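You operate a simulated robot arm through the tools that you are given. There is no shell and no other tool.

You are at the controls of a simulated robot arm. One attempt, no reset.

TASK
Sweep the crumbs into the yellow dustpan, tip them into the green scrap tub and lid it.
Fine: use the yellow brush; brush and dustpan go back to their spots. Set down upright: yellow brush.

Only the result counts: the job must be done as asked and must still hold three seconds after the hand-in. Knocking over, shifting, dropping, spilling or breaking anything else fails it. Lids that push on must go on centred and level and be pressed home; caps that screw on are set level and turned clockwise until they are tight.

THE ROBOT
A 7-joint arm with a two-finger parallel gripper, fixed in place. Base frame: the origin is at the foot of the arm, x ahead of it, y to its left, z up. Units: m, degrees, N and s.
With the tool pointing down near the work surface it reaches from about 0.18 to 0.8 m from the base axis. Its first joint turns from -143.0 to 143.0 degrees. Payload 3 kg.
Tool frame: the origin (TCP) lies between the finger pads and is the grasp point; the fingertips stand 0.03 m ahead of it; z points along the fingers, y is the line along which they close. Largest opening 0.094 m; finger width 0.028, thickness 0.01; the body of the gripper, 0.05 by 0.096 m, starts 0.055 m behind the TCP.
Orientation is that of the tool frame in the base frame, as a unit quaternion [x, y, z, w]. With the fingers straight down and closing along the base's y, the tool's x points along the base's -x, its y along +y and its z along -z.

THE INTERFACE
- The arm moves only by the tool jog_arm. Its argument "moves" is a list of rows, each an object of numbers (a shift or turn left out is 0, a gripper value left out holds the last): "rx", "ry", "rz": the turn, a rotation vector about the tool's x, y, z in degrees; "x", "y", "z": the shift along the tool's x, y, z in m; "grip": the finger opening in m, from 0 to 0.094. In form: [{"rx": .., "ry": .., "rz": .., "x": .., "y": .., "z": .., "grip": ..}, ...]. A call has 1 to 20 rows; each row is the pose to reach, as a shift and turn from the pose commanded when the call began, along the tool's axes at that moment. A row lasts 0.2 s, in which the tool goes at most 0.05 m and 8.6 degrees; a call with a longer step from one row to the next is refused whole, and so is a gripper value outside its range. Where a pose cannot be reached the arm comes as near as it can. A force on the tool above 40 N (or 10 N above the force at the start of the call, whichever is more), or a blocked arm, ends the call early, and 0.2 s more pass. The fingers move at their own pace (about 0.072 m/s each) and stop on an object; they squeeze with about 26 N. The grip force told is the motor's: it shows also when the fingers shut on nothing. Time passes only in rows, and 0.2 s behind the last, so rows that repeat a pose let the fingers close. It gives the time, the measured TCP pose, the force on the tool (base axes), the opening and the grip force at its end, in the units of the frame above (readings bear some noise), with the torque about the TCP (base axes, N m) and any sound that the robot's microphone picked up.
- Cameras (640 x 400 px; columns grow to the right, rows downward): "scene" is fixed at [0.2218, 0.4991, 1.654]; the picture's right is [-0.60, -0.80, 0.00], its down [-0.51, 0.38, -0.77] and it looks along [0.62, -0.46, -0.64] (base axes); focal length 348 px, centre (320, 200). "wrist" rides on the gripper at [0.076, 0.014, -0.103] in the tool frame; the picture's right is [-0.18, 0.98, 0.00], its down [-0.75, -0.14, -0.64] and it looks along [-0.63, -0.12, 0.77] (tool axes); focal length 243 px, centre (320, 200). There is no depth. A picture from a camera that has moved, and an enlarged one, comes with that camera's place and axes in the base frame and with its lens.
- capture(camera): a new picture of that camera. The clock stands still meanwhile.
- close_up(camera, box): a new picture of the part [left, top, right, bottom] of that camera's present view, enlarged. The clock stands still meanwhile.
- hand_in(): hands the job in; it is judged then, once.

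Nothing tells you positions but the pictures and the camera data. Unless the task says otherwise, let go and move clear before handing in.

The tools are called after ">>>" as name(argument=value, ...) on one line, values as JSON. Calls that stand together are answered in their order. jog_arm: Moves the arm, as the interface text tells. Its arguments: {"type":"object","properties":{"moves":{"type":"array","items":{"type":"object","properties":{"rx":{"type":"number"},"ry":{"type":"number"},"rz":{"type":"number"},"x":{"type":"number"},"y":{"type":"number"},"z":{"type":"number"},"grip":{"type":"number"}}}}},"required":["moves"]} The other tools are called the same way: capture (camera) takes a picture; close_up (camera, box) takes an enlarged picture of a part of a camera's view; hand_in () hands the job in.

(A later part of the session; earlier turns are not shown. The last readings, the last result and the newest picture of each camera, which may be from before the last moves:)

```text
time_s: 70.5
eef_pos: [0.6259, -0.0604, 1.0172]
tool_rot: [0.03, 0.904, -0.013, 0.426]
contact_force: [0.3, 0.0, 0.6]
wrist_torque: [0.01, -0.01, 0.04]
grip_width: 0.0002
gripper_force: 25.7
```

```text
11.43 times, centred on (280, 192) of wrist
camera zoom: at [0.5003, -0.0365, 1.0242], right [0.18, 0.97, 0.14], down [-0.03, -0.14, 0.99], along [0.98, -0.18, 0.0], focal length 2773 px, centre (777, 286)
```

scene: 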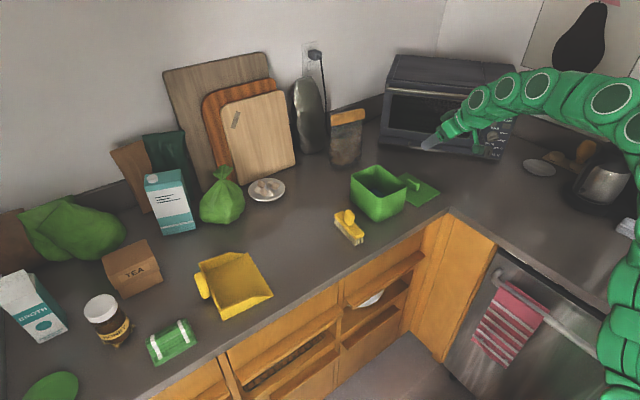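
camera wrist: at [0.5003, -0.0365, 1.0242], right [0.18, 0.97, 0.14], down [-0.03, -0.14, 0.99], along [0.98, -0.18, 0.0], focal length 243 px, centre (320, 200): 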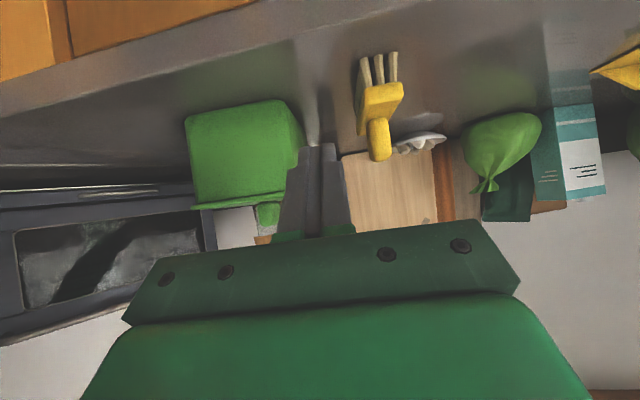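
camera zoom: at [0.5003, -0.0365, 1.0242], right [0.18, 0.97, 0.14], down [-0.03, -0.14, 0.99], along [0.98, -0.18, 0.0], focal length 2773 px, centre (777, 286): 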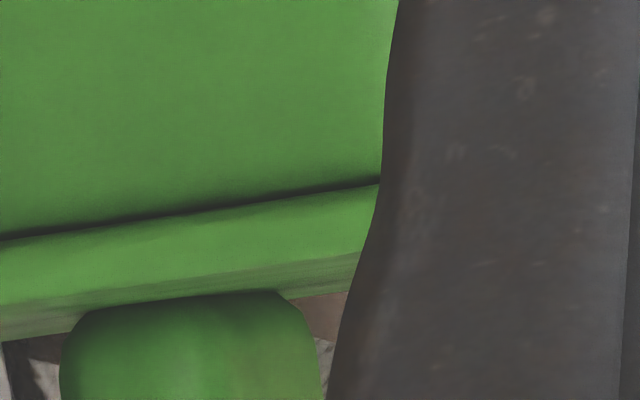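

From the side the lid sits flush on the rim all along the near edge, level and centred. To be sure it's pressed home, I'll press again with both fingertips on the plate, one on each side of the knob, so the force is central and even.

>>> jog_arm(moves=[{"x": -0.0257, "z": -0.0212, "grip": 0.045}, {"x": -0.0514, "z": -0.0424, "grip": 0.045}, {"x": -0.0771, "z": -0.0636, "grip": 0.045}, {"x": -0.1001, "y": -0.0184, "z": -0.0342, "ry": 5, "grip": 0.045}, {"x": -0.1231, "y": -0.0368, "z": -0.0049, "ry": 10, "grip": 0.045}, {"x": -0.146, "y": -0.0551, "z": 0.0245, "ry": 15, "grip": 0.045}, {"x": -0.169, "y": -0.0735, "z": 0.0538, "ry": 20, "grip": 0.045}, {"x": -0.192, "y": -0.0919, "z": 0.0832, "ry": 25, "grip": 0.045}, {"x": -0.192, "y": -0.0919, "z": 0.0832, "ry": 25, "grip": 0.045}])

>>> capture(camera="wrist")

>>> close_up(camera="scene", box=[341, 135, 437, 225])

```text
time_s: 72.5
eef_pos: [0.808, -0.1646, 1.1091]
tool_rot: [0.031, 0.975, -0.006, 0.22]
contact_force: [0.4, 0.3, 0.5]
wrist_torque: [0.01, -0.04, -0.01]
grip_width: 0.0451
gripper_force: 0.0
```

```text
taken
camera wrist: at [0.6962, -0.1416, 1.1695], right [0.23, 0.97, 0.08], down [0.4, -0.17, 0.9], along [0.89, -0.17, -0.42], focal length 243 px, centre (320, 200)
```

wrist: 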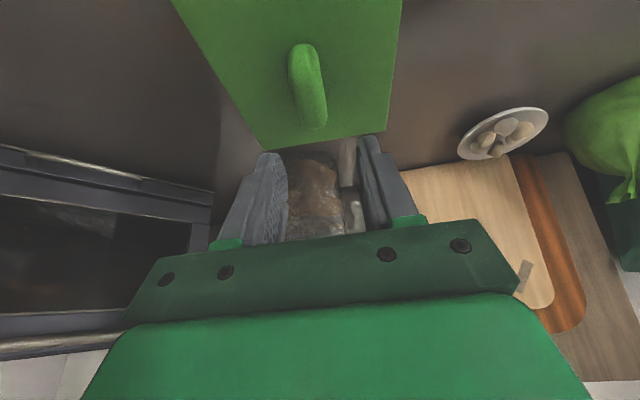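

```text
4.44 times, centred on (389, 180) of scene
camera zoom: at [0.2218, 0.4991, 1.654], right [-0.6, -0.8, 0.0], down [-0.51, 0.38, -0.77], along [0.62, -0.46, -0.64], focal length 1547 px, centre (13, 289)
```

zoom: 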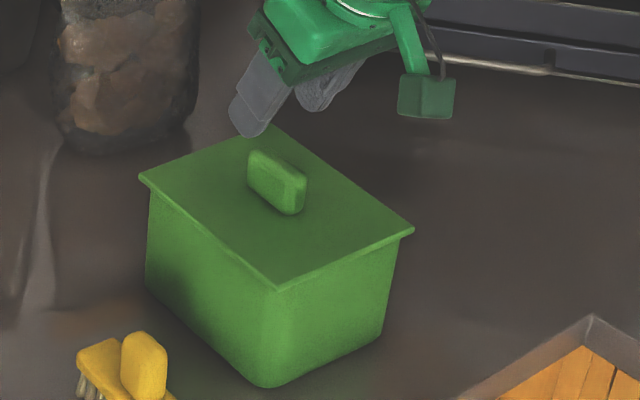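

>>> jog_arm(moves=[{"x": 0.0081, "z": 0.0157, "grip": 0.045}, {"x": 0.0163, "z": 0.0313, "grip": 0.045}, {"x": 0.0244, "z": 0.047, "grip": 0.045}, {"x": 0.0244, "z": 0.047, "grip": 0.045}])

>>> capture(camera="wrist")

>>> close_up(camera="scene", box=[341, 135, 437, 225])

```text
time_s: 73.5
eef_pos: [0.8066, -0.1643, 1.0578]
tool_rot: [0.032, 0.975, -0.007, 0.221]
contact_force: [0.5, 0.8, 0.4]
wrist_torque: [-0.03, 0.0, 0.02]
grip_width: 0.045
gripper_force: 0.1
```

```text
taken
camera wrist: at [0.6934, -0.1421, 1.1166], right [0.23, 0.97, 0.08], down [0.39, -0.17, 0.9], along [0.89, -0.18, -0.42], focal length 243 px, centre (320, 200)
```

wrist: 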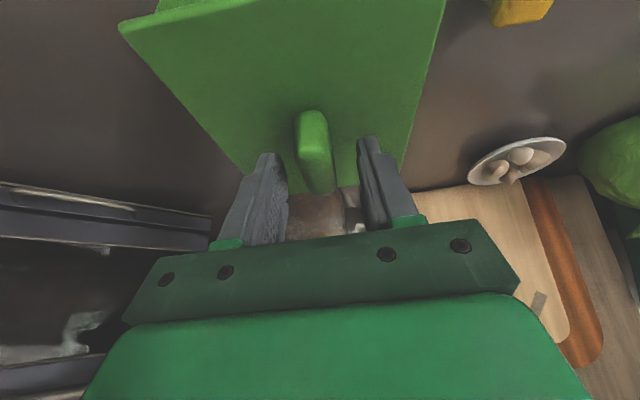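

```text
4.44 times, centred on (389, 180) of scene
camera zoom: at [0.2218, 0.4991, 1.654], right [-0.6, -0.8, 0.0], down [-0.51, 0.38, -0.77], along [0.62, -0.46, -0.64], focal length 1547 px, centre (13, 289)
```

zoom: 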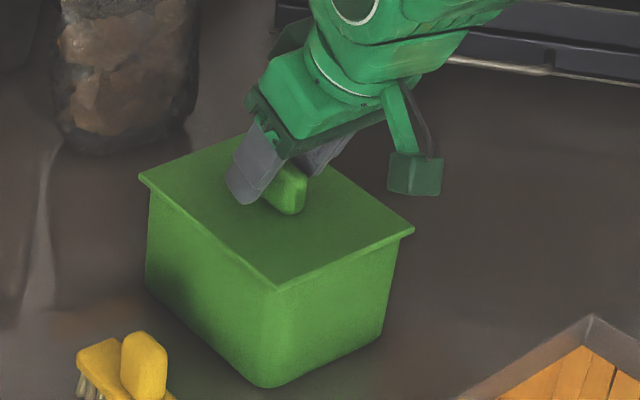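

>>> jog_arm(moves=[{"x": 0.0026, "z": 0.0054, "grip": 0.045}, {"x": 0.003, "z": 0.0063, "grip": 0.045}, {"x": 0.0034, "z": 0.0072, "grip": 0.045}, {"x": 0.0038, "z": 0.0081, "grip": 0.045}, {"x": 0.0043, "z": 0.009, "grip": 0.045}, {"x": 0.0047, "z": 0.0099, "grip": 0.045}, {"x": 0.0051, "z": 0.0108, "grip": 0.045}])

```text
time_s: 75.1
eef_pos: [0.8067, -0.1647, 1.0477]
tool_rot: [0.032, 0.975, -0.007, 0.221]
contact_force: [-5.2, 0.8, 17.3]
wrist_torque: [-0.05, 0.15, -0.01]
grip_width: 0.0447
gripper_force: 0.1
```

>>> jog_arm(moves=[{"x": 0.0004, "z": 0.0009, "grip": 0.045}, {"x": 0.0009, "z": 0.0018, "grip": 0.045}, {"x": 0.0011, "z": 0.0023, "grip": 0.045}, {"x": 0.0011, "z": 0.0023, "grip": 0.045}])

>>> close_up(camera="scene", box=[341, 135, 437, 225])

```text
time_s: 75.6
eef_pos: [0.8065, -0.165, 1.0488]
tool_rot: [0.032, 0.974, -0.008, 0.223]
contact_force: [1.0, -0.3, 10.3]
wrist_torque: [-0.03, -0.04, 0.16]
grip_width: 0.0449
gripper_force: 0.1
stopped in row 2: the force on the tool passed its limit at 42 N (the readings are from after the stop); the commanded pose is now the measured one
```

```text
4.44 times, centred on (389, 180) of scene
camera zoom: at [0.2218, 0.4991, 1.654], right [-0.6, -0.8, 0.0], down [-0.51, 0.38, -0.77], along [0.62, -0.46, -0.64], focal length 1547 px, centre (13, 289)
```

zoom: 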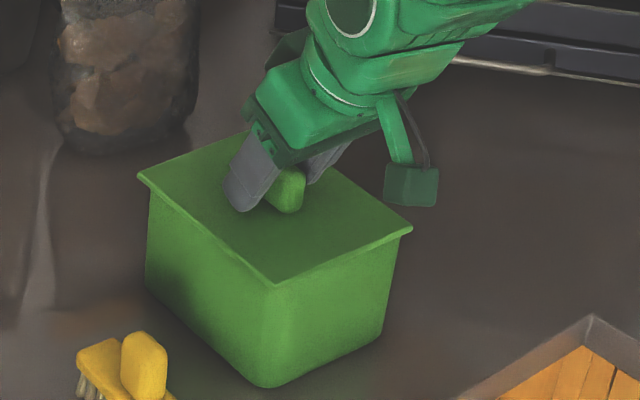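

>>> jog_arm(moves=[{"x": -0.0043, "z": -0.009, "grip": 0.045}, {"x": -0.0171, "z": -0.0361, "grip": 0.045}, {"x": -0.0341, "z": -0.0722, "grip": 0.045}, {"x": -0.0341, "z": -0.0722, "grip": 0.045}])

>>> close_up(camera="scene", box=[406, 178, 438, 198])

>>> close_up(camera="scene", box=[346, 166, 378, 186])

>>> close_up(camera="scene", box=[376, 185, 408, 205])

```text
time_s: 76.6
eef_pos: [0.8053, -0.1632, 1.129]
tool_rot: [0.032, 0.974, -0.006, 0.222]
contact_force: [-0.1, 0.1, -0.2]
wrist_torque: [-0.02, 0.01, -0.04]
grip_width: 0.0451
gripper_force: 0.1
```

```text
16.00 times, centred on (422, 188) of scene
camera zoom: at [0.2218, 0.4991, 1.654], right [-0.6, -0.8, 0.0], down [-0.51, 0.38, -0.77], along [0.62, -0.46, -0.64], focal length 5569 px, centre (-1312, 392)
```

zoom: 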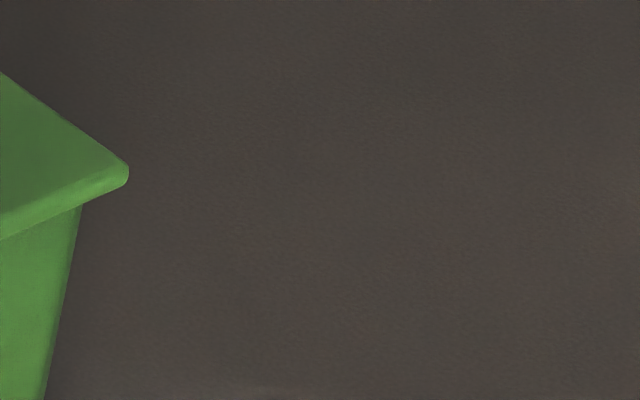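

```text
16.00 times, centred on (362, 176) of scene
camera zoom: at [0.2218, 0.4991, 1.654], right [-0.6, -0.8, 0.0], down [-0.51, 0.38, -0.77], along [0.62, -0.46, -0.64], focal length 5569 px, centre (-352, 584)
```

zoom: 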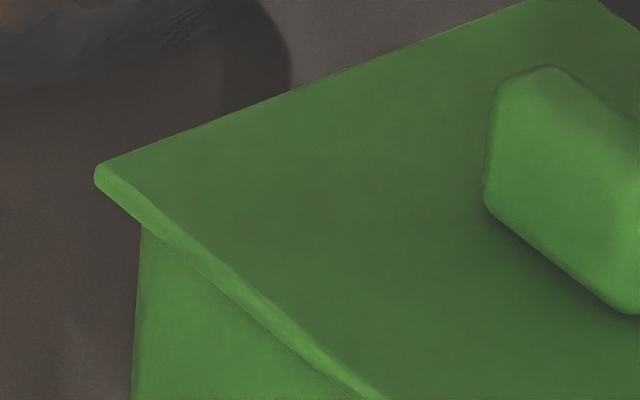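

```text
16.00 times, centred on (392, 195) of scene
camera zoom: at [0.2218, 0.4991, 1.654], right [-0.6, -0.8, 0.0], down [-0.51, 0.38, -0.77], along [0.62, -0.46, -0.64], focal length 5569 px, centre (-832, 280)
```

zoom: 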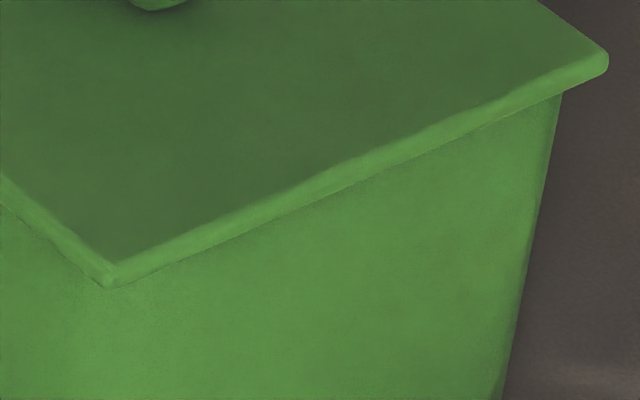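

The lid slid about 1 mm more in +x under that press and made no sound. I'll look from the front at rim height to measure the overhang on both sides.

>>> jog_arm(moves=[{"x": 0.0402, "y": 0.0051, "z": -0.0193, "ry": -6.1, "grip": 0.02}, {"x": 0.0803, "y": 0.0102, "z": -0.0387, "ry": -12.2, "grip": 0}, {"x": 0.1205, "y": 0.0153, "z": -0.058, "ry": -18.3, "grip": 0}, {"x": 0.1607, "y": 0.0204, "z": -0.0773, "ry": -24.4, "grip": 0}, {"x": 0.1786, "y": 0.0203, "z": -0.0401, "ry": -24.4, "grip": 0}, {"x": 0.1965, "y": 0.0202, "z": -0.003, "ry": -24.4, "grip": 0}, {"x": 0.2144, "y": 0.0201, "z": 0.0342, "ry": -24.4, "grip": 0}, {"x": 0.2144, "y": 0.0201, "z": 0.0342, "ry": -24.4, "grip": 0}])

>>> capture(camera="wrist")

>>> close_up(camera="wrist", box=[240, 90, 400, 230])

```text
time_s: 78.4
eef_pos: [0.6285, -0.1345, 1.0037]
tool_rot: [0.03, 0.905, -0.014, 0.423]
contact_force: [0.0, 0.4, 0.3]
wrist_torque: [0.01, 0.01, -0.03]
grip_width: 0.0
gripper_force: 26.5
```

```text
taken
camera wrist: at [0.5019, -0.111, 1.0115], right [0.18, 0.97, 0.14], down [-0.02, -0.14, 0.99], along [0.98, -0.18, -0.01], focal length 243 px, centre (320, 200)
```

wrist: 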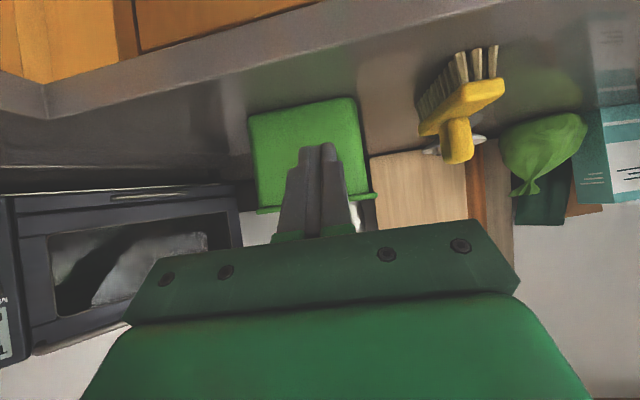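

```text
2.86 times, centred on (320, 160) of wrist
camera zoom: at [0.5019, -0.111, 1.0115], right [0.18, 0.97, 0.14], down [-0.02, -0.14, 0.99], along [0.98, -0.18, -0.01], focal length 693 px, centre (320, 314)
```

zoom: 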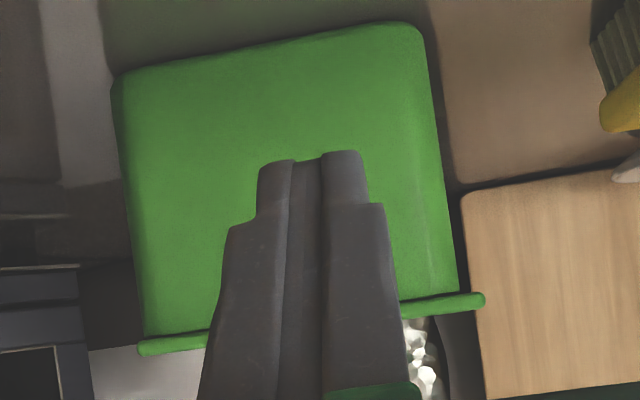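

>>> close_up(camera="wrist", box=[245, 180, 295, 215])

>>> close_up(camera="wrist", box=[340, 175, 390, 210])

>>> close_up(camera="scene", box=[341, 145, 437, 225])

```text
11.43 times, centred on (270, 198) of wrist
camera zoom: at [0.5019, -0.111, 1.0115], right [0.18, 0.97, 0.14], down [-0.02, -0.14, 0.99], along [0.98, -0.18, -0.01], focal length 2773 px, centre (891, 229)
```

zoom: 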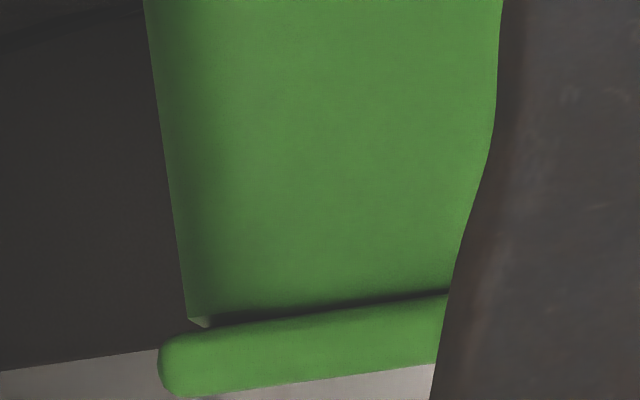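

```text
11.43 times, centred on (365, 192) of wrist
camera zoom: at [0.5019, -0.111, 1.0115], right [0.18, 0.97, 0.14], down [-0.02, -0.14, 0.99], along [0.98, -0.18, -0.01], focal length 2773 px, centre (-194, 286)
```

zoom: 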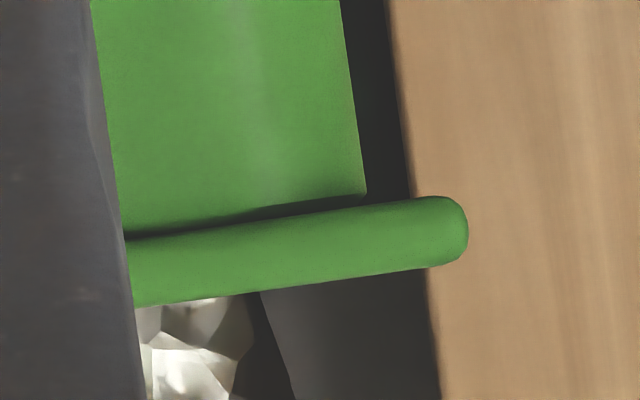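

```text
5.00 times, centred on (389, 185) of scene
camera zoom: at [0.2218, 0.4991, 1.654], right [-0.6, -0.8, 0.0], down [-0.51, 0.38, -0.77], along [0.62, -0.46, -0.64], focal length 1740 px, centre (-25, 275)
```

zoom: 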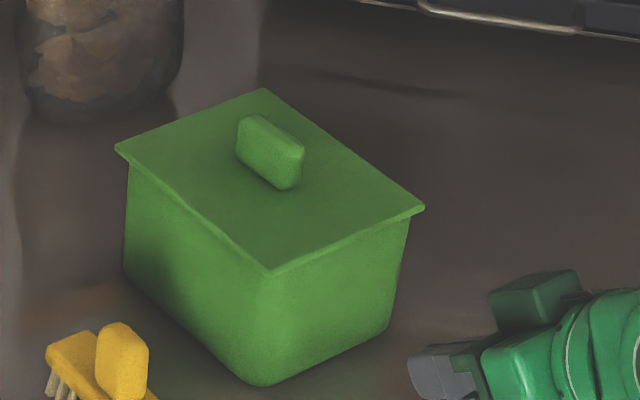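

From the front, the lid hangs over more on the +y side than on the -y side, and there's a uniform seam of about 1 mm. I need a second low view on the other diagonal to work out the x offset, so I'll swing around to the near -y corner.

>>> jog_arm(moves=[{"x": -0.0017, "y": -0.0293, "z": -0.0081, "rx": -6.09, "rz": -5.09}, {"x": -0.0033, "y": -0.0586, "z": -0.0163, "rx": -12.19, "rz": -10.17}, {"x": -0.005, "y": -0.0878, "z": -0.0244, "rx": -18.28, "rz": -15.26}, {"x": -0.0066, "y": -0.1171, "z": -0.0325, "rx": -24.38, "rz": -20.35}, {"x": -0.0175, "y": -0.1355, "z": -0.0097, "rx": -30.47, "rz": -25.43}, {"x": -0.0285, "y": -0.154, "z": 0.0131, "rx": -36.56, "rz": -30.52}, {"x": -0.0394, "y": -0.1724, "z": 0.0359, "rx": -42.66, "rz": -35.6}, {"x": -0.0503, "y": -0.1908, "z": 0.0587, "rx": -48.75, "rz": -40.69}, {"x": -0.0503, "y": -0.1908, "z": 0.0587, "rx": -48.75, "rz": -40.69}])

>>> capture(camera="wrist")

>>> capture(camera="scene")

```text
time_s: 80.4
eef_pos: [0.6966, -0.3271, 1.0054]
tool_rot: [-0.452, 0.785, 0.212, 0.368]
contact_force: [-0.4, -0.3, 0.5]
wrist_torque: [0.04, -0.03, 0.01]
grip_width: 0.0
gripper_force: 26.1
```

```text
taken
camera wrist: at [0.6201, -0.4303, 1.0121], right [-0.79, 0.59, 0.14], down [0.12, -0.08, 0.99], along [0.6, 0.8, -0.01], focal length 243 px, centre (320, 200)
```

wrist: 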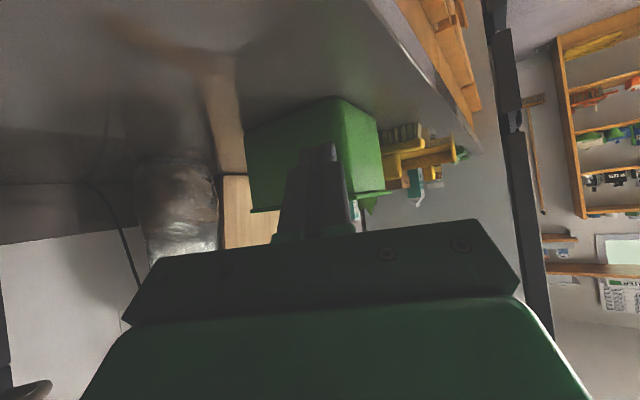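

```text
taken
```

scene: 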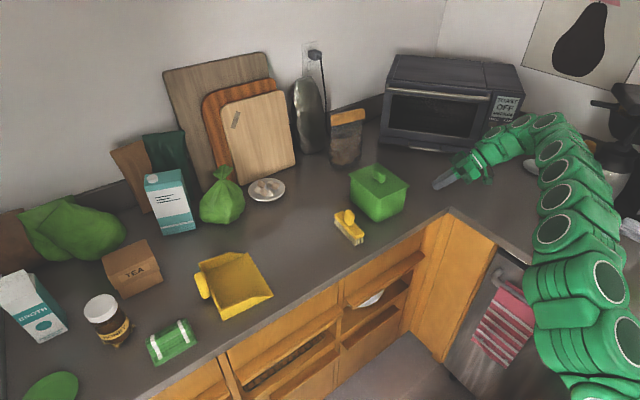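

>>> close_up(camera="wrist", box=[240, 90, 400, 230])

>>> close_up(camera="wrist", box=[240, 185, 290, 220])

>>> close_up(camera="wrist", box=[350, 175, 400, 210])

```text
2.86 times, centred on (320, 160) of wrist
camera zoom: at [0.6201, -0.4303, 1.0121], right [-0.79, 0.59, 0.14], down [0.12, -0.08, 0.99], along [0.6, 0.8, -0.01], focal length 693 px, centre (320, 314)
```

zoom: 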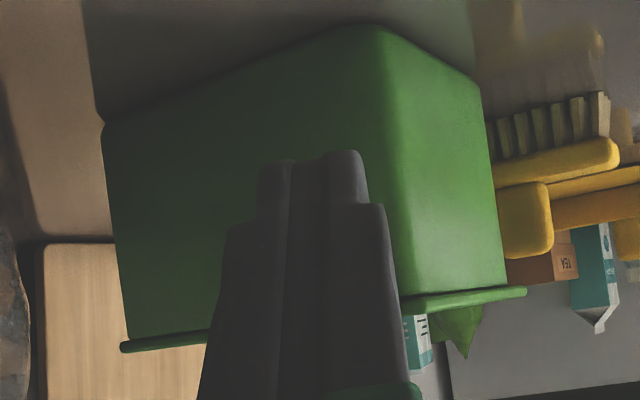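

```text
11.43 times, centred on (265, 202) of wrist
camera zoom: at [0.6201, -0.4303, 1.0121], right [-0.79, 0.59, 0.14], down [0.12, -0.08, 0.99], along [0.6, 0.8, -0.01], focal length 2773 px, centre (949, 171)
```

zoom: 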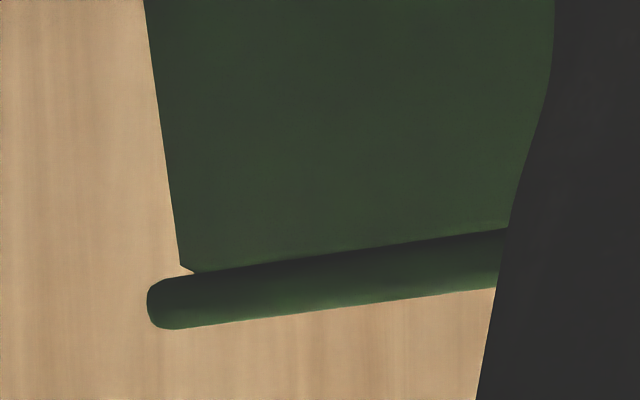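

```text
11.43 times, centred on (375, 192) of wrist
camera zoom: at [0.6201, -0.4303, 1.0121], right [-0.79, 0.59, 0.14], down [0.12, -0.08, 0.99], along [0.6, 0.8, -0.01], focal length 2773 px, centre (-309, 286)
```

zoom: 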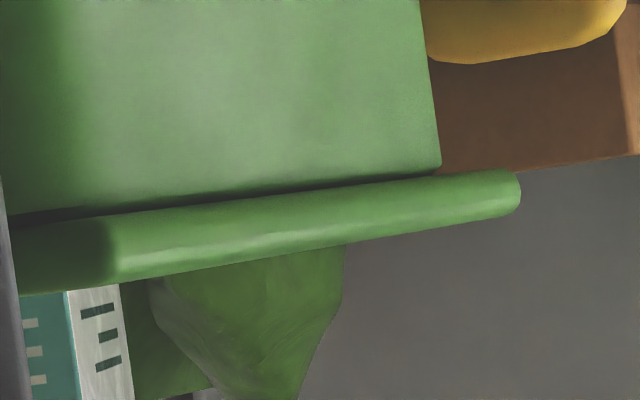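

The two low views agree: the lid is about 4 mm too far in +y and about 1.4 mm too far in -x, and it rests flush and level. I'll go back, regrip the knob and recentre it, starting by unwinding to a pose above the tub.

>>> jog_arm(moves=[{"x": -0.02, "y": 0.0245, "z": -0.0119, "rx": 6.16, "rz": 5.13}, {"x": -0.0399, "y": 0.0489, "z": -0.0238, "rx": 12.31, "rz": 10.26}, {"x": -0.0599, "y": 0.0734, "z": -0.0357, "rx": 18.47, "rz": 15.38}, {"x": -0.0798, "y": 0.0978, "z": -0.0476, "rx": 24.62, "rz": 20.51}, {"x": -0.0998, "y": 0.1223, "z": -0.0595, "rx": 30.78, "rz": 25.64}, {"x": -0.1253, "y": 0.1014, "z": -0.0367, "rx": 35.39, "rz": 29.49}, {"x": -0.1508, "y": 0.0805, "z": -0.0139, "rx": 40.0, "rz": 33.33}, {"x": -0.1763, "y": 0.0596, "z": 0.0089, "rx": 44.63, "rz": 37.18}, {"x": -0.2018, "y": 0.0387, "z": 0.0317, "rx": 49.32, "rz": 41.09}, {"x": -0.2018, "y": 0.0387, "z": 0.0317, "rx": 49.32, "rz": 41.09}])

```text
time_s: 82.6
eef_pos: [0.7418, -0.1752, 1.1412]
tool_rot: [0.035, 0.906, -0.016, 0.422]
contact_force: [0.5, -0.2, 0.3]
wrist_torque: [0.0, 0.0, 0.01]
grip_width: 0.0
gripper_force: 26.0
```

>>> jog_arm(moves=[{"x": -0.0023, "y": 0.0039, "z": 0.0188, "ry": 6.25, "grip": 0.05}, {"x": -0.0047, "y": 0.0079, "z": 0.0377, "ry": 12.5, "grip": 0.05}, {"x": -0.007, "y": 0.0118, "z": 0.0565, "ry": 18.75, "grip": 0.05}, {"x": -0.0094, "y": 0.0157, "z": 0.0753, "ry": 25, "grip": 0.05}, {"x": -0.0094, "y": 0.0157, "z": 0.0753, "ry": 25, "grip": 0.05}])

>>> capture(camera="wrist")

>>> close_up(camera="scene", box=[341, 135, 437, 225])

```text
time_s: 83.8
eef_pos: [0.805, -0.1644, 1.0987]
tool_rot: [0.037, 0.976, -0.008, 0.217]
contact_force: [0.6, -0.3, -0.1]
wrist_torque: [0.0, 0.01, 0.0]
grip_width: 0.0501
gripper_force: 0.0
```

```text
taken
camera wrist: at [0.6922, -0.1405, 1.1593], right [0.24, 0.97, 0.08], down [0.4, -0.17, 0.9], along [0.89, -0.19, -0.43], focal length 243 px, centre (320, 200)
```

wrist: 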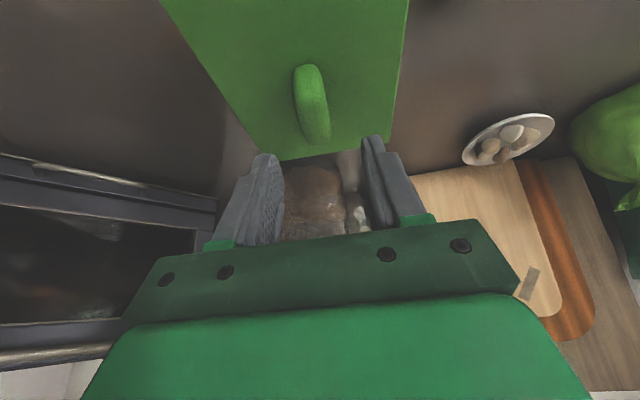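

```text
4.44 times, centred on (389, 180) of scene
camera zoom: at [0.2218, 0.4991, 1.654], right [-0.6, -0.8, 0.0], down [-0.51, 0.38, -0.77], along [0.62, -0.46, -0.64], focal length 1547 px, centre (13, 289)
```

zoom: 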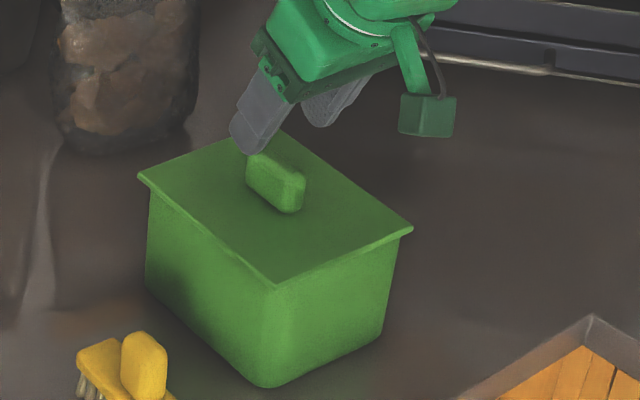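

>>> jog_arm(moves=[{"x": 0.0063, "z": 0.0146, "grip": 0.05}, {"x": 0.0125, "z": 0.0293, "grip": 0.05}, {"x": 0.0175, "z": 0.0409, "grip": 0.05}, {"x": 0.0188, "z": 0.0439, "grip": 0.05}, {"x": 0.0188, "z": 0.0439, "grip": 0.035}, {"x": 0.0188, "z": 0.0439, "grip": 0.02}, {"x": 0.0188, "z": 0.0439, "grip": 0.005}, {"x": 0.0188, "z": 0.0439, "grip": 0.005}, {"x": 0.0188, "z": 0.0439, "grip": 0.005}])

>>> close_up(camera="scene", box=[341, 135, 437, 225])

```text
time_s: 85.8
eef_pos: [0.8042, -0.165, 1.0499]
tool_rot: [0.037, 0.975, -0.008, 0.217]
contact_force: [1.2, 1.3, -0.5]
wrist_torque: [-0.01, -0.01, 0.03]
grip_width: 0.0233
gripper_force: 26.0
```

```text
4.44 times, centred on (389, 180) of scene
camera zoom: at [0.2218, 0.4991, 1.654], right [-0.6, -0.8, 0.0], down [-0.51, 0.38, -0.77], along [0.62, -0.46, -0.64], focal length 1547 px, centre (13, 289)
```

zoom: 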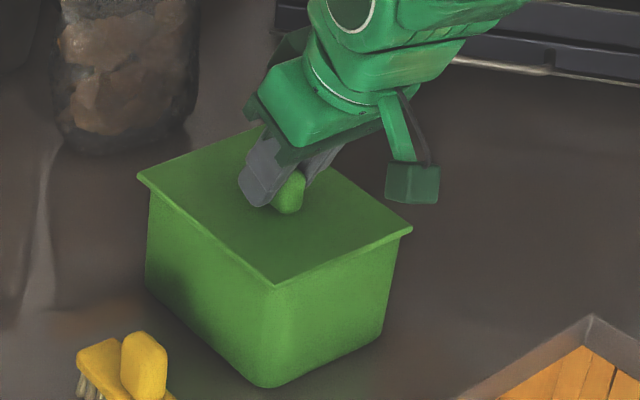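

>>> jog_arm(moves=[{"x": -0.0017, "z": -0.0036}, {"x": -0.0017, "z": -0.0036}, {"x": -0.0033, "y": -0.0039, "z": -0.0029}, {"x": -0.0033, "y": -0.0039, "z": -0.0029}, {"x": -0.0022, "y": -0.0039, "z": -0.0006}, {"x": -0.0014, "y": -0.0039, "z": 0.0011}, {"x": -0.0014, "y": -0.0039, "z": 0.0011}])

>>> close_up(camera="scene", box=[341, 135, 437, 225])

>>> close_up(camera="scene", box=[346, 166, 378, 186])

>>> close_up(camera="scene", box=[376, 185, 408, 205])

```text
time_s: 87.4
eef_pos: [0.8066, -0.1696, 1.0505]
tool_rot: [0.037, 0.975, -0.008, 0.217]
contact_force: [-0.3, -0.1, 0.3]
wrist_torque: [0.02, -0.04, -0.01]
grip_width: 0.0234
gripper_force: 25.7
```

```text
4.44 times, centred on (389, 180) of scene
camera zoom: at [0.2218, 0.4991, 1.654], right [-0.6, -0.8, 0.0], down [-0.51, 0.38, -0.77], along [0.62, -0.46, -0.64], focal length 1547 px, centre (13, 289)
```

zoom: 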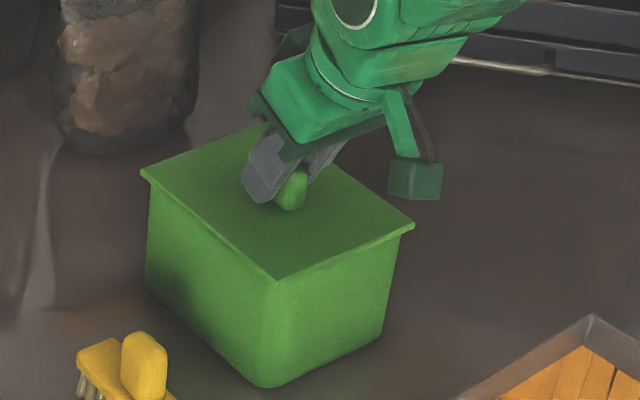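

```text
16.00 times, centred on (362, 176) of scene
camera zoom: at [0.2218, 0.4991, 1.654], right [-0.6, -0.8, 0.0], down [-0.51, 0.38, -0.77], along [0.62, -0.46, -0.64], focal length 5569 px, centre (-352, 584)
```

zoom: 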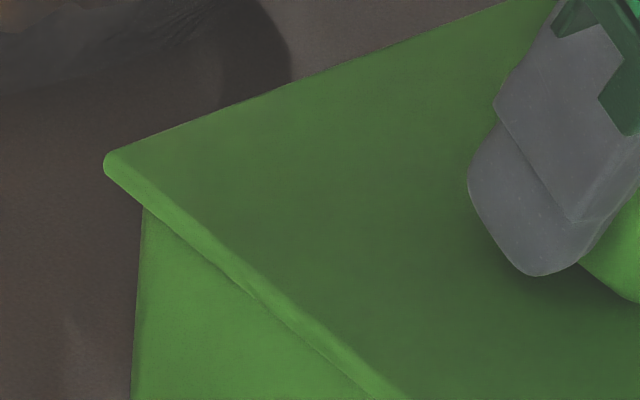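

```text
16.00 times, centred on (392, 195) of scene
camera zoom: at [0.2218, 0.4991, 1.654], right [-0.6, -0.8, 0.0], down [-0.51, 0.38, -0.77], along [0.62, -0.46, -0.64], focal length 5569 px, centre (-832, 280)
```

zoom: 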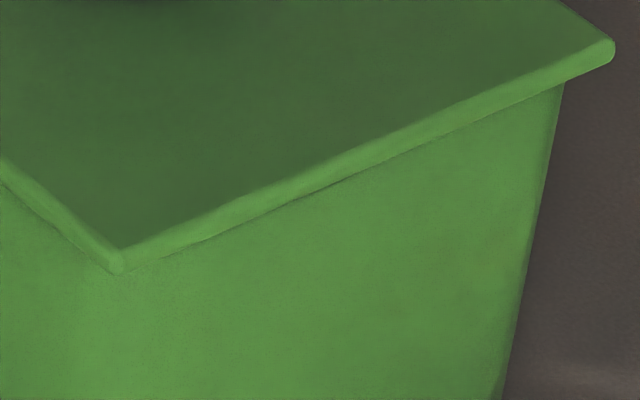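

>>> jog_arm(moves=[{"x": 0.0005, "y": 0.0002, "z": -0.0013}, {"x": 0.0009, "y": 0.0002, "z": -0.0004}, {"x": 0.0013, "y": 0.0002, "z": 0.0005}, {"x": 0.0017, "y": 0.0002, "z": 0.0014}, {"x": 0.0017, "y": 0.0002, "z": 0.0014}])

>>> close_up(camera="scene", box=[346, 166, 378, 186])

>>> close_up(camera="scene", box=[376, 185, 408, 205])

```text
time_s: 88.6
eef_pos: [0.8068, -0.1684, 1.0501]
tool_rot: [0.037, 0.975, -0.009, 0.219]
contact_force: [-2.6, 4.0, 24.0]
wrist_torque: [0.06, 0.26, 0.0]
grip_width: 0.0235
gripper_force: 25.7
```

```text
16.00 times, centred on (362, 176) of scene
camera zoom: at [0.2218, 0.4991, 1.654], right [-0.6, -0.8, 0.0], down [-0.51, 0.38, -0.77], along [0.62, -0.46, -0.64], focal length 5569 px, centre (-352, 584)
```

zoom: 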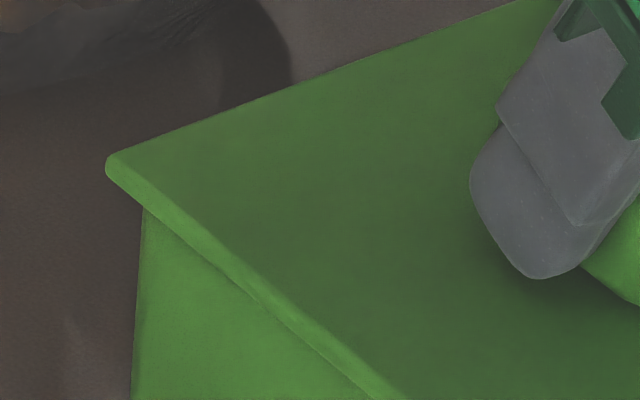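

```text
16.00 times, centred on (392, 195) of scene
camera zoom: at [0.2218, 0.4991, 1.654], right [-0.6, -0.8, 0.0], down [-0.51, 0.38, -0.77], along [0.62, -0.46, -0.64], focal length 5569 px, centre (-832, 280)
```

zoom: 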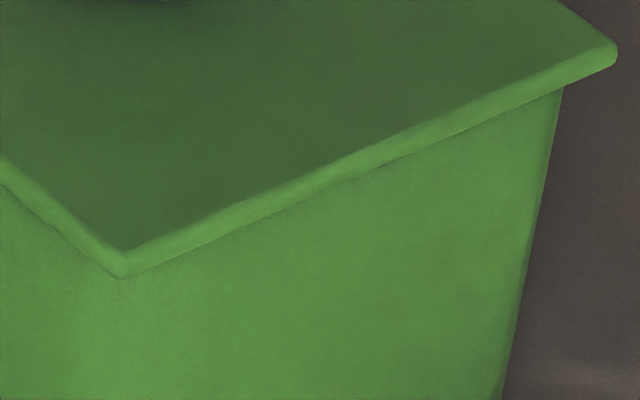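

>>> jog_arm(moves=[{"x": 0.0002, "z": 0.0005}, {"x": 0.0004, "z": 0.0009}, {"x": 0.0004, "z": 0.0009}, {"x": 0.0004, "z": 0.0009}])

>>> close_up(camera="scene", box=[376, 185, 408, 205])

```text
time_s: 89.6
eef_pos: [0.8063, -0.1694, 1.0486]
tool_rot: [0.037, 0.975, -0.009, 0.218]
contact_force: [5.0, 0.3, 36.2]
wrist_torque: [-0.02, 0.07, -0.06]
grip_width: 0.0234
gripper_force: 26.1
```

```text
16.00 times, centred on (392, 195) of scene
camera zoom: at [0.2218, 0.4991, 1.654], right [-0.6, -0.8, 0.0], down [-0.51, 0.38, -0.77], along [0.62, -0.46, -0.64], focal length 5569 px, centre (-832, 280)
```

zoom: 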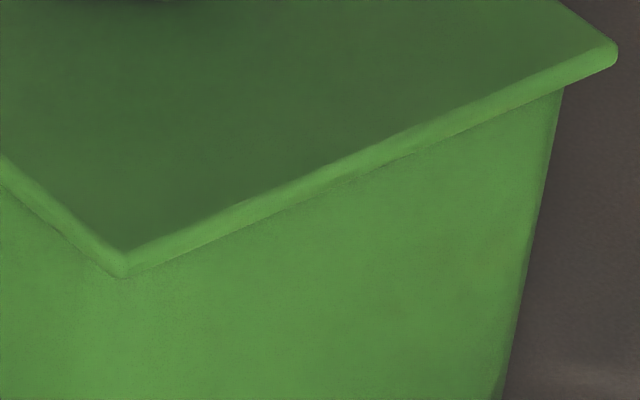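

Sustained 36 N and still no click. To see whether the lid has latched, I'll ease off and lift gently by a millimetre or two while watching the vertical force.

>>> jog_arm(moves=[{"x": -0.0007, "z": -0.0015}, {"x": -0.0014, "z": -0.0031}, {"x": -0.0021, "z": -0.0045}, {"x": -0.0023, "z": -0.0049}, {"x": -0.0023, "z": -0.0049}])

>>> close_up(camera="scene", box=[376, 185, 408, 205])

>>> close_up(camera="scene", box=[346, 166, 378, 186])

```text
time_s: 90.8
eef_pos: [0.8043, -0.1693, 1.0526]
tool_rot: [0.037, 0.975, -0.008, 0.217]
contact_force: [0.4, 0.4, 0.2]
wrist_torque: [-0.03, 0.0, 0.02]
grip_width: 0.0233
gripper_force: 26.2
```

```text
16.00 times, centred on (392, 195) of scene
camera zoom: at [0.2218, 0.4991, 1.654], right [-0.6, -0.8, 0.0], down [-0.51, 0.38, -0.77], along [0.62, -0.46, -0.64], focal length 5569 px, centre (-832, 280)
```

zoom: 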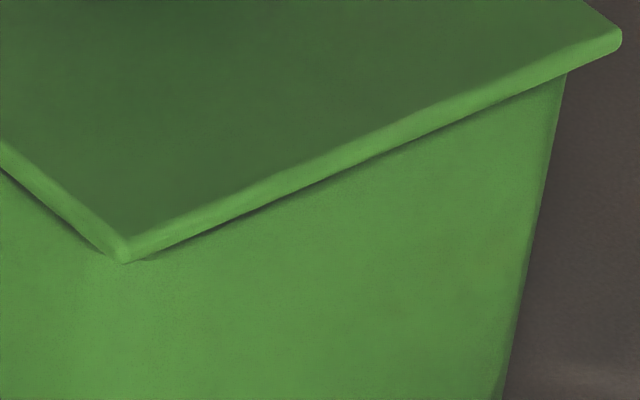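

```text
16.00 times, centred on (362, 176) of scene
camera zoom: at [0.2218, 0.4991, 1.654], right [-0.6, -0.8, 0.0], down [-0.51, 0.38, -0.77], along [0.62, -0.46, -0.64], focal length 5569 px, centre (-352, 584)
```

zoom: 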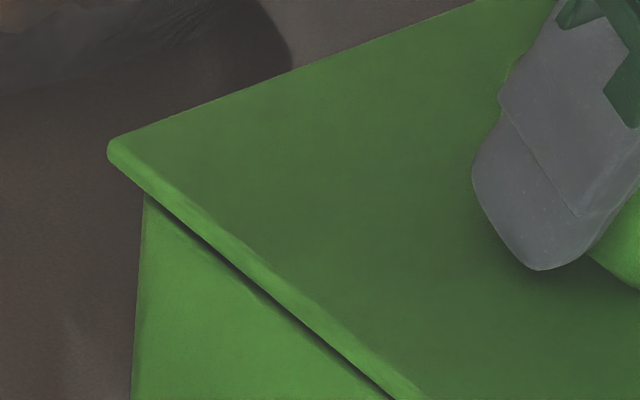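

The lid lifts freely, so nothing latches yet. While I hold it, I'll carry it clear and tilt it toward the scene camera to see if it has a plug or skirt underneath.

>>> jog_arm(moves=[{"x": -0.017, "z": -0.0363}, {"x": -0.0339, "z": -0.0727}, {"x": -0.0509, "z": -0.109}, {"x": -0.0242, "y": 0.0172, "z": -0.1357}, {"x": 0.0025, "y": 0.0345, "z": -0.1623}, {"x": 0.0292, "y": 0.0517, "z": -0.189}, {"x": 0.0559, "y": 0.0689, "z": -0.2157}, {"x": 0.0826, "y": 0.0862, "z": -0.2423}, {"x": 0.1093, "y": 0.1034, "z": -0.269}, {"x": 0.1093, "y": 0.1034, "z": -0.269}])

>>> capture(camera="scene")

```text
time_s: 93.0
eef_pos: [0.602, -0.0498, 1.2516]
tool_rot: [0.037, 0.975, -0.008, 0.217]
contact_force: [-0.1, -0.4, -0.8]
wrist_torque: [0.01, -0.01, 0.0]
grip_width: 0.0232
gripper_force: 26.2
```

```text
taken
```

scene: 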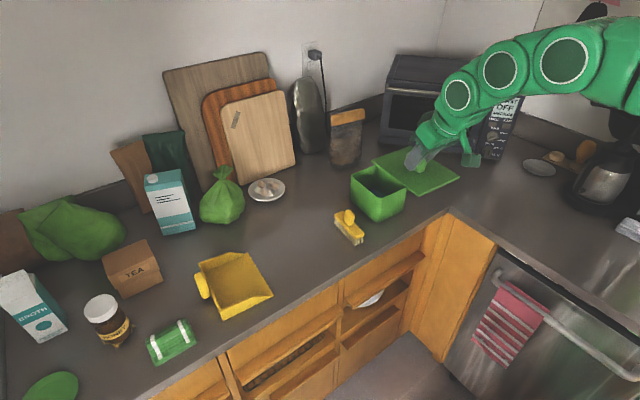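

>>> jog_arm(moves=[{"rx": -7.24, "ry": 0.6, "rz": 3.39}, {"rx": -14.48, "ry": 1.2, "rz": 6.78}, {"rx": -21.7, "ry": 1.8, "rz": 10.15}, {"rx": -28.95, "ry": 2.4, "rz": 13.55}, {"rx": -36.2, "ry": 3.0, "rz": 16.9}, {"rx": -43.4, "ry": 3.6, "rz": 20.3}, {"rx": -50.7, "ry": 4.2, "rz": 23.7}, {"rx": -57.9, "ry": 4.8, "rz": 27.1}, {"rx": -57.9, "ry": 4.8, "rz": 27.1}])

>>> capture(camera="scene")

>>> close_up(camera="scene", box=[360, 100, 520, 220])

```text
time_s: 95.0
eef_pos: [0.6004, -0.0513, 1.2498]
tool_rot: [0.147, 0.831, 0.511, 0.165]
contact_force: [-0.1, -0.4, -0.3]
wrist_torque: [-0.03, 0.02, 0.05]
grip_width: 0.0234
gripper_force: 26.5
```

```text
taken
```

scene: 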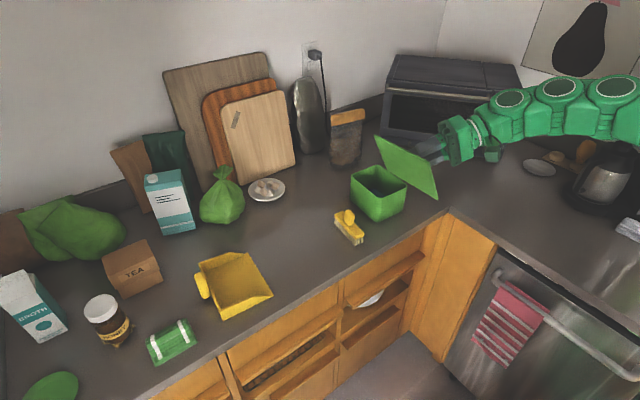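

```text
3.33 times, centred on (440, 160) of scene
camera zoom: at [0.2218, 0.4991, 1.654], right [-0.6, -0.8, 0.0], down [-0.51, 0.38, -0.77], along [0.62, -0.46, -0.64], focal length 1160 px, centre (-80, 333)
```

zoom: 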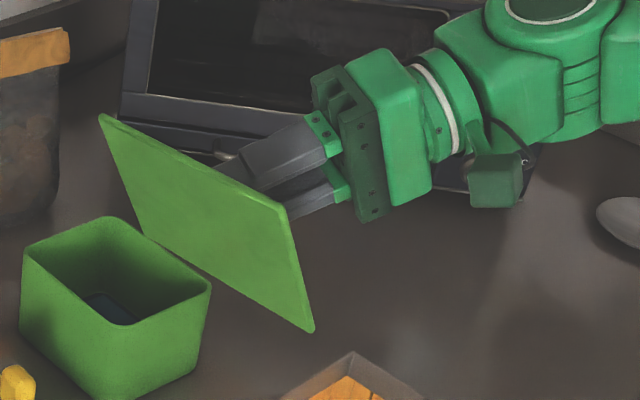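

The underside is a plain flat plate with no plug, so it only has to be set centred, level and firmly pressed. I'll rotate it back and return along the same path to just above the rim.

>>> jog_arm(moves=[{"rx": 7.24, "ry": -0.6, "rz": -3.39}, {"rx": 14.48, "ry": -1.2, "rz": -6.78}, {"rx": 21.7, "ry": -1.8, "rz": -10.15}, {"rx": 28.95, "ry": -2.4, "rz": -13.55}, {"rx": 36.2, "ry": -3.0, "rz": -16.9}, {"rx": 43.4, "ry": -3.6, "rz": -20.3}, {"rx": 50.7, "ry": -4.2, "rz": -23.7}, {"rx": 57.9, "ry": -4.8, "rz": -27.1}, {"rx": 57.9, "ry": -4.8, "rz": -27.1}])

>>> capture(camera="wrist")

```text
time_s: 97.0
eef_pos: [0.6012, -0.0486, 1.2496]
tool_rot: [0.037, 0.976, -0.009, 0.217]
contact_force: [-0.8, 0.0, 0.0]
wrist_torque: [-0.01, 0.03, 0.0]
grip_width: 0.0233
gripper_force: 25.6
```

```text
taken
camera wrist: at [0.4893, -0.0263, 1.3101], right [0.24, 0.97, 0.08], down [0.4, -0.17, 0.9], along [0.89, -0.19, -0.43], focal length 243 px, centre (320, 200)
```

wrist: 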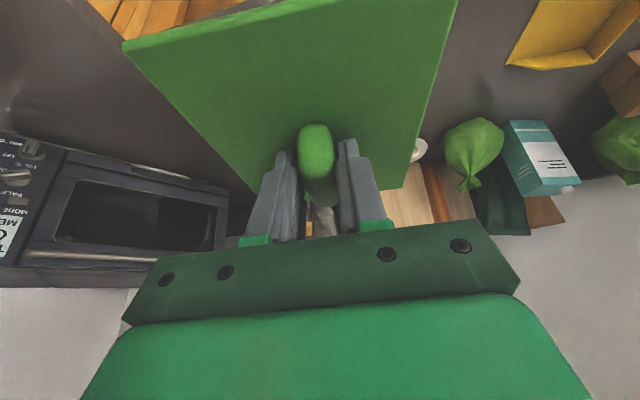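

>>> jog_arm(moves=[{"x": -0.0267, "y": -0.0172, "z": 0.0267}, {"x": -0.0534, "y": -0.0345, "z": 0.0533}, {"x": -0.0801, "y": -0.0517, "z": 0.08}, {"x": -0.1068, "y": -0.0689, "z": 0.1067}, {"x": -0.1335, "y": -0.0862, "z": 0.1333}, {"x": -0.1602, "y": -0.1034, "z": 0.16}, {"x": -0.1432, "y": -0.1034, "z": 0.1963}, {"x": -0.1263, "y": -0.1034, "z": 0.2327}, {"x": -0.1135, "y": -0.1034, "z": 0.26}, {"x": -0.1093, "y": -0.1034, "z": 0.269}, {"x": -0.1093, "y": -0.1034, "z": 0.269}])

>>> close_up(camera="scene", box=[376, 185, 408, 205])

>>> close_up(camera="scene", box=[346, 166, 378, 186])

```text
time_s: 99.4
eef_pos: [0.806, -0.1683, 1.0529]
tool_rot: [0.037, 0.975, -0.008, 0.217]
contact_force: [-0.2, -0.3, -0.9]
wrist_torque: [0.03, 0.0, 0.01]
grip_width: 0.0237
gripper_force: 26.1
```

```text
16.00 times, centred on (392, 195) of scene
camera zoom: at [0.2218, 0.4991, 1.654], right [-0.6, -0.8, 0.0], down [-0.51, 0.38, -0.77], along [0.62, -0.46, -0.64], focal length 5569 px, centre (-832, 280)
```

zoom: 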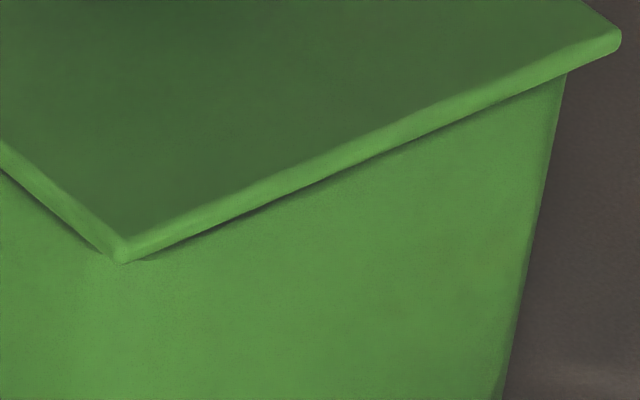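

```text
16.00 times, centred on (362, 176) of scene
camera zoom: at [0.2218, 0.4991, 1.654], right [-0.6, -0.8, 0.0], down [-0.51, 0.38, -0.77], along [0.62, -0.46, -0.64], focal length 5569 px, centre (-352, 584)
```

zoom: 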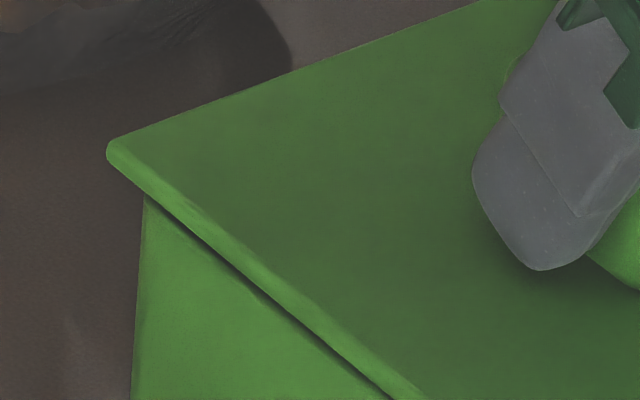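

>>> jog_arm(moves=[{"x": 0.0006, "z": 0.0012}, {"x": 0.0012, "z": 0.0025}, {"x": 0.0018, "z": 0.0037}, {"x": 0.0022, "z": 0.0046}, {"x": 0.0022, "z": 0.0046}, {"x": 0.0022, "z": 0.0046}, {"x": 0.0022, "z": 0.0046}])

>>> close_up(camera="scene", box=[341, 135, 437, 225])

```text
time_s: 101.0
eef_pos: [0.8057, -0.169, 1.0489]
tool_rot: [0.038, 0.975, -0.009, 0.218]
contact_force: [-0.3, 0.9, 10.6]
wrist_torque: [0.0, 0.04, 0.0]
grip_width: 0.0233
gripper_force: 25.8
```

```text
4.44 times, centred on (389, 180) of scene
camera zoom: at [0.2218, 0.4991, 1.654], right [-0.6, -0.8, 0.0], down [-0.51, 0.38, -0.77], along [0.62, -0.46, -0.64], focal length 1547 px, centre (13, 289)
```

zoom: 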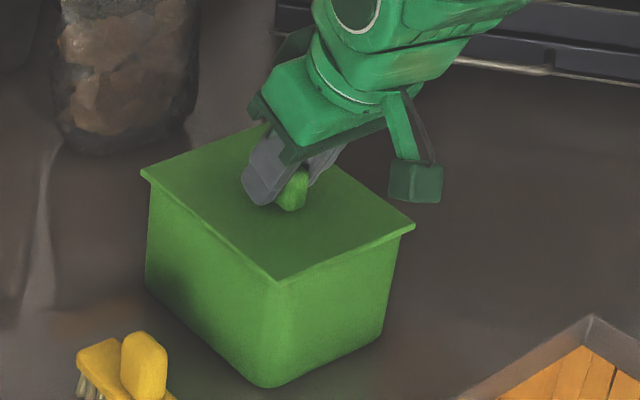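

>>> jog_arm(moves=[{"x": 0.0004, "z": 0.0009}, {"x": 0.0008, "z": 0.0018}, {"x": 0.001, "z": 0.0022}, {"x": 0.001, "z": 0.0022}, {"x": 0.001, "z": 0.0022}])

```text
time_s: 101.7
eef_pos: [0.8067, -0.1701, 1.0491]
tool_rot: [0.037, 0.975, -0.008, 0.221]
contact_force: [0.9, 0.8, 11.2]
wrist_torque: [-0.04, 0.13, -0.05]
grip_width: 0.0238
gripper_force: 26.1
stopped in row 3: the force on the tool passed its limit at 42 N (the readings are from after the stop); the commanded pose is now the measured one
```

Pressed to 42 N while gripped and centred. I'll release, rise, and check the seating from the low front view.

>>> jog_arm(moves=[{"x": -0.0003, "z": -0.0006}, {"x": -0.0006, "z": -0.0013, "grip": 0.035}, {"x": -0.0006, "z": -0.0013, "grip": 0.05}, {"x": -0.0006, "z": -0.0013, "grip": 0.05}, {"x": -0.0085, "z": -0.0182, "grip": 0.05}, {"x": -0.0212, "z": -0.0454, "grip": 0.05}, {"x": -0.034, "z": -0.0726, "grip": 0.05}, {"x": -0.034, "z": -0.0726, "grip": 0.05}])

>>> close_up(camera="scene", box=[341, 135, 437, 225])

>>> close_up(camera="scene", box=[346, 166, 378, 186])

>>> close_up(camera="scene", box=[376, 185, 408, 205])

```text
time_s: 103.5
eef_pos: [0.8071, -0.1689, 1.1307]
tool_rot: [0.038, 0.975, -0.008, 0.22]
contact_force: [0.0, -0.3, -0.4]
wrist_torque: [-0.01, -0.01, -0.05]
grip_width: 0.0502
gripper_force: 0.1
```

```text
4.44 times, centred on (389, 180) of scene
camera zoom: at [0.2218, 0.4991, 1.654], right [-0.6, -0.8, 0.0], down [-0.51, 0.38, -0.77], along [0.62, -0.46, -0.64], focal length 1547 px, centre (13, 289)
```

zoom: 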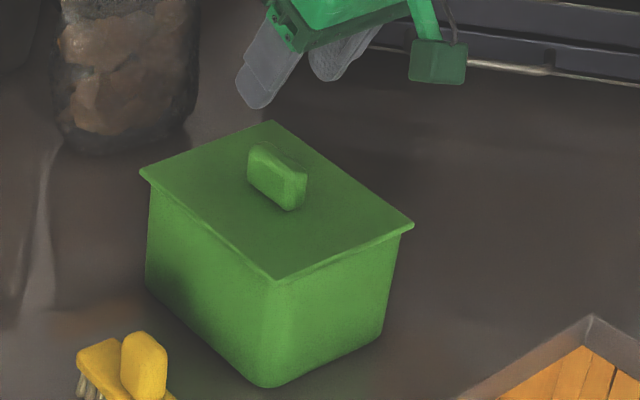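

```text
16.00 times, centred on (362, 176) of scene
camera zoom: at [0.2218, 0.4991, 1.654], right [-0.6, -0.8, 0.0], down [-0.51, 0.38, -0.77], along [0.62, -0.46, -0.64], focal length 5569 px, centre (-352, 584)
```

zoom: 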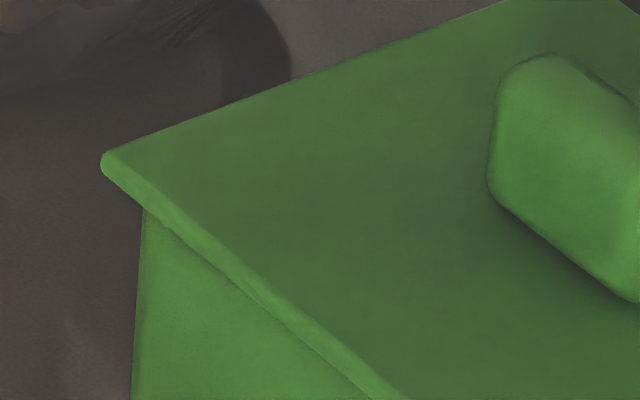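

```text
16.00 times, centred on (392, 195) of scene
camera zoom: at [0.2218, 0.4991, 1.654], right [-0.6, -0.8, 0.0], down [-0.51, 0.38, -0.77], along [0.62, -0.46, -0.64], focal length 5569 px, centre (-832, 280)
```

zoom: 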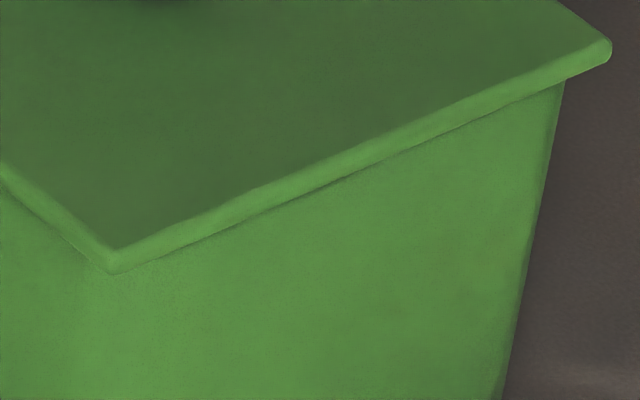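

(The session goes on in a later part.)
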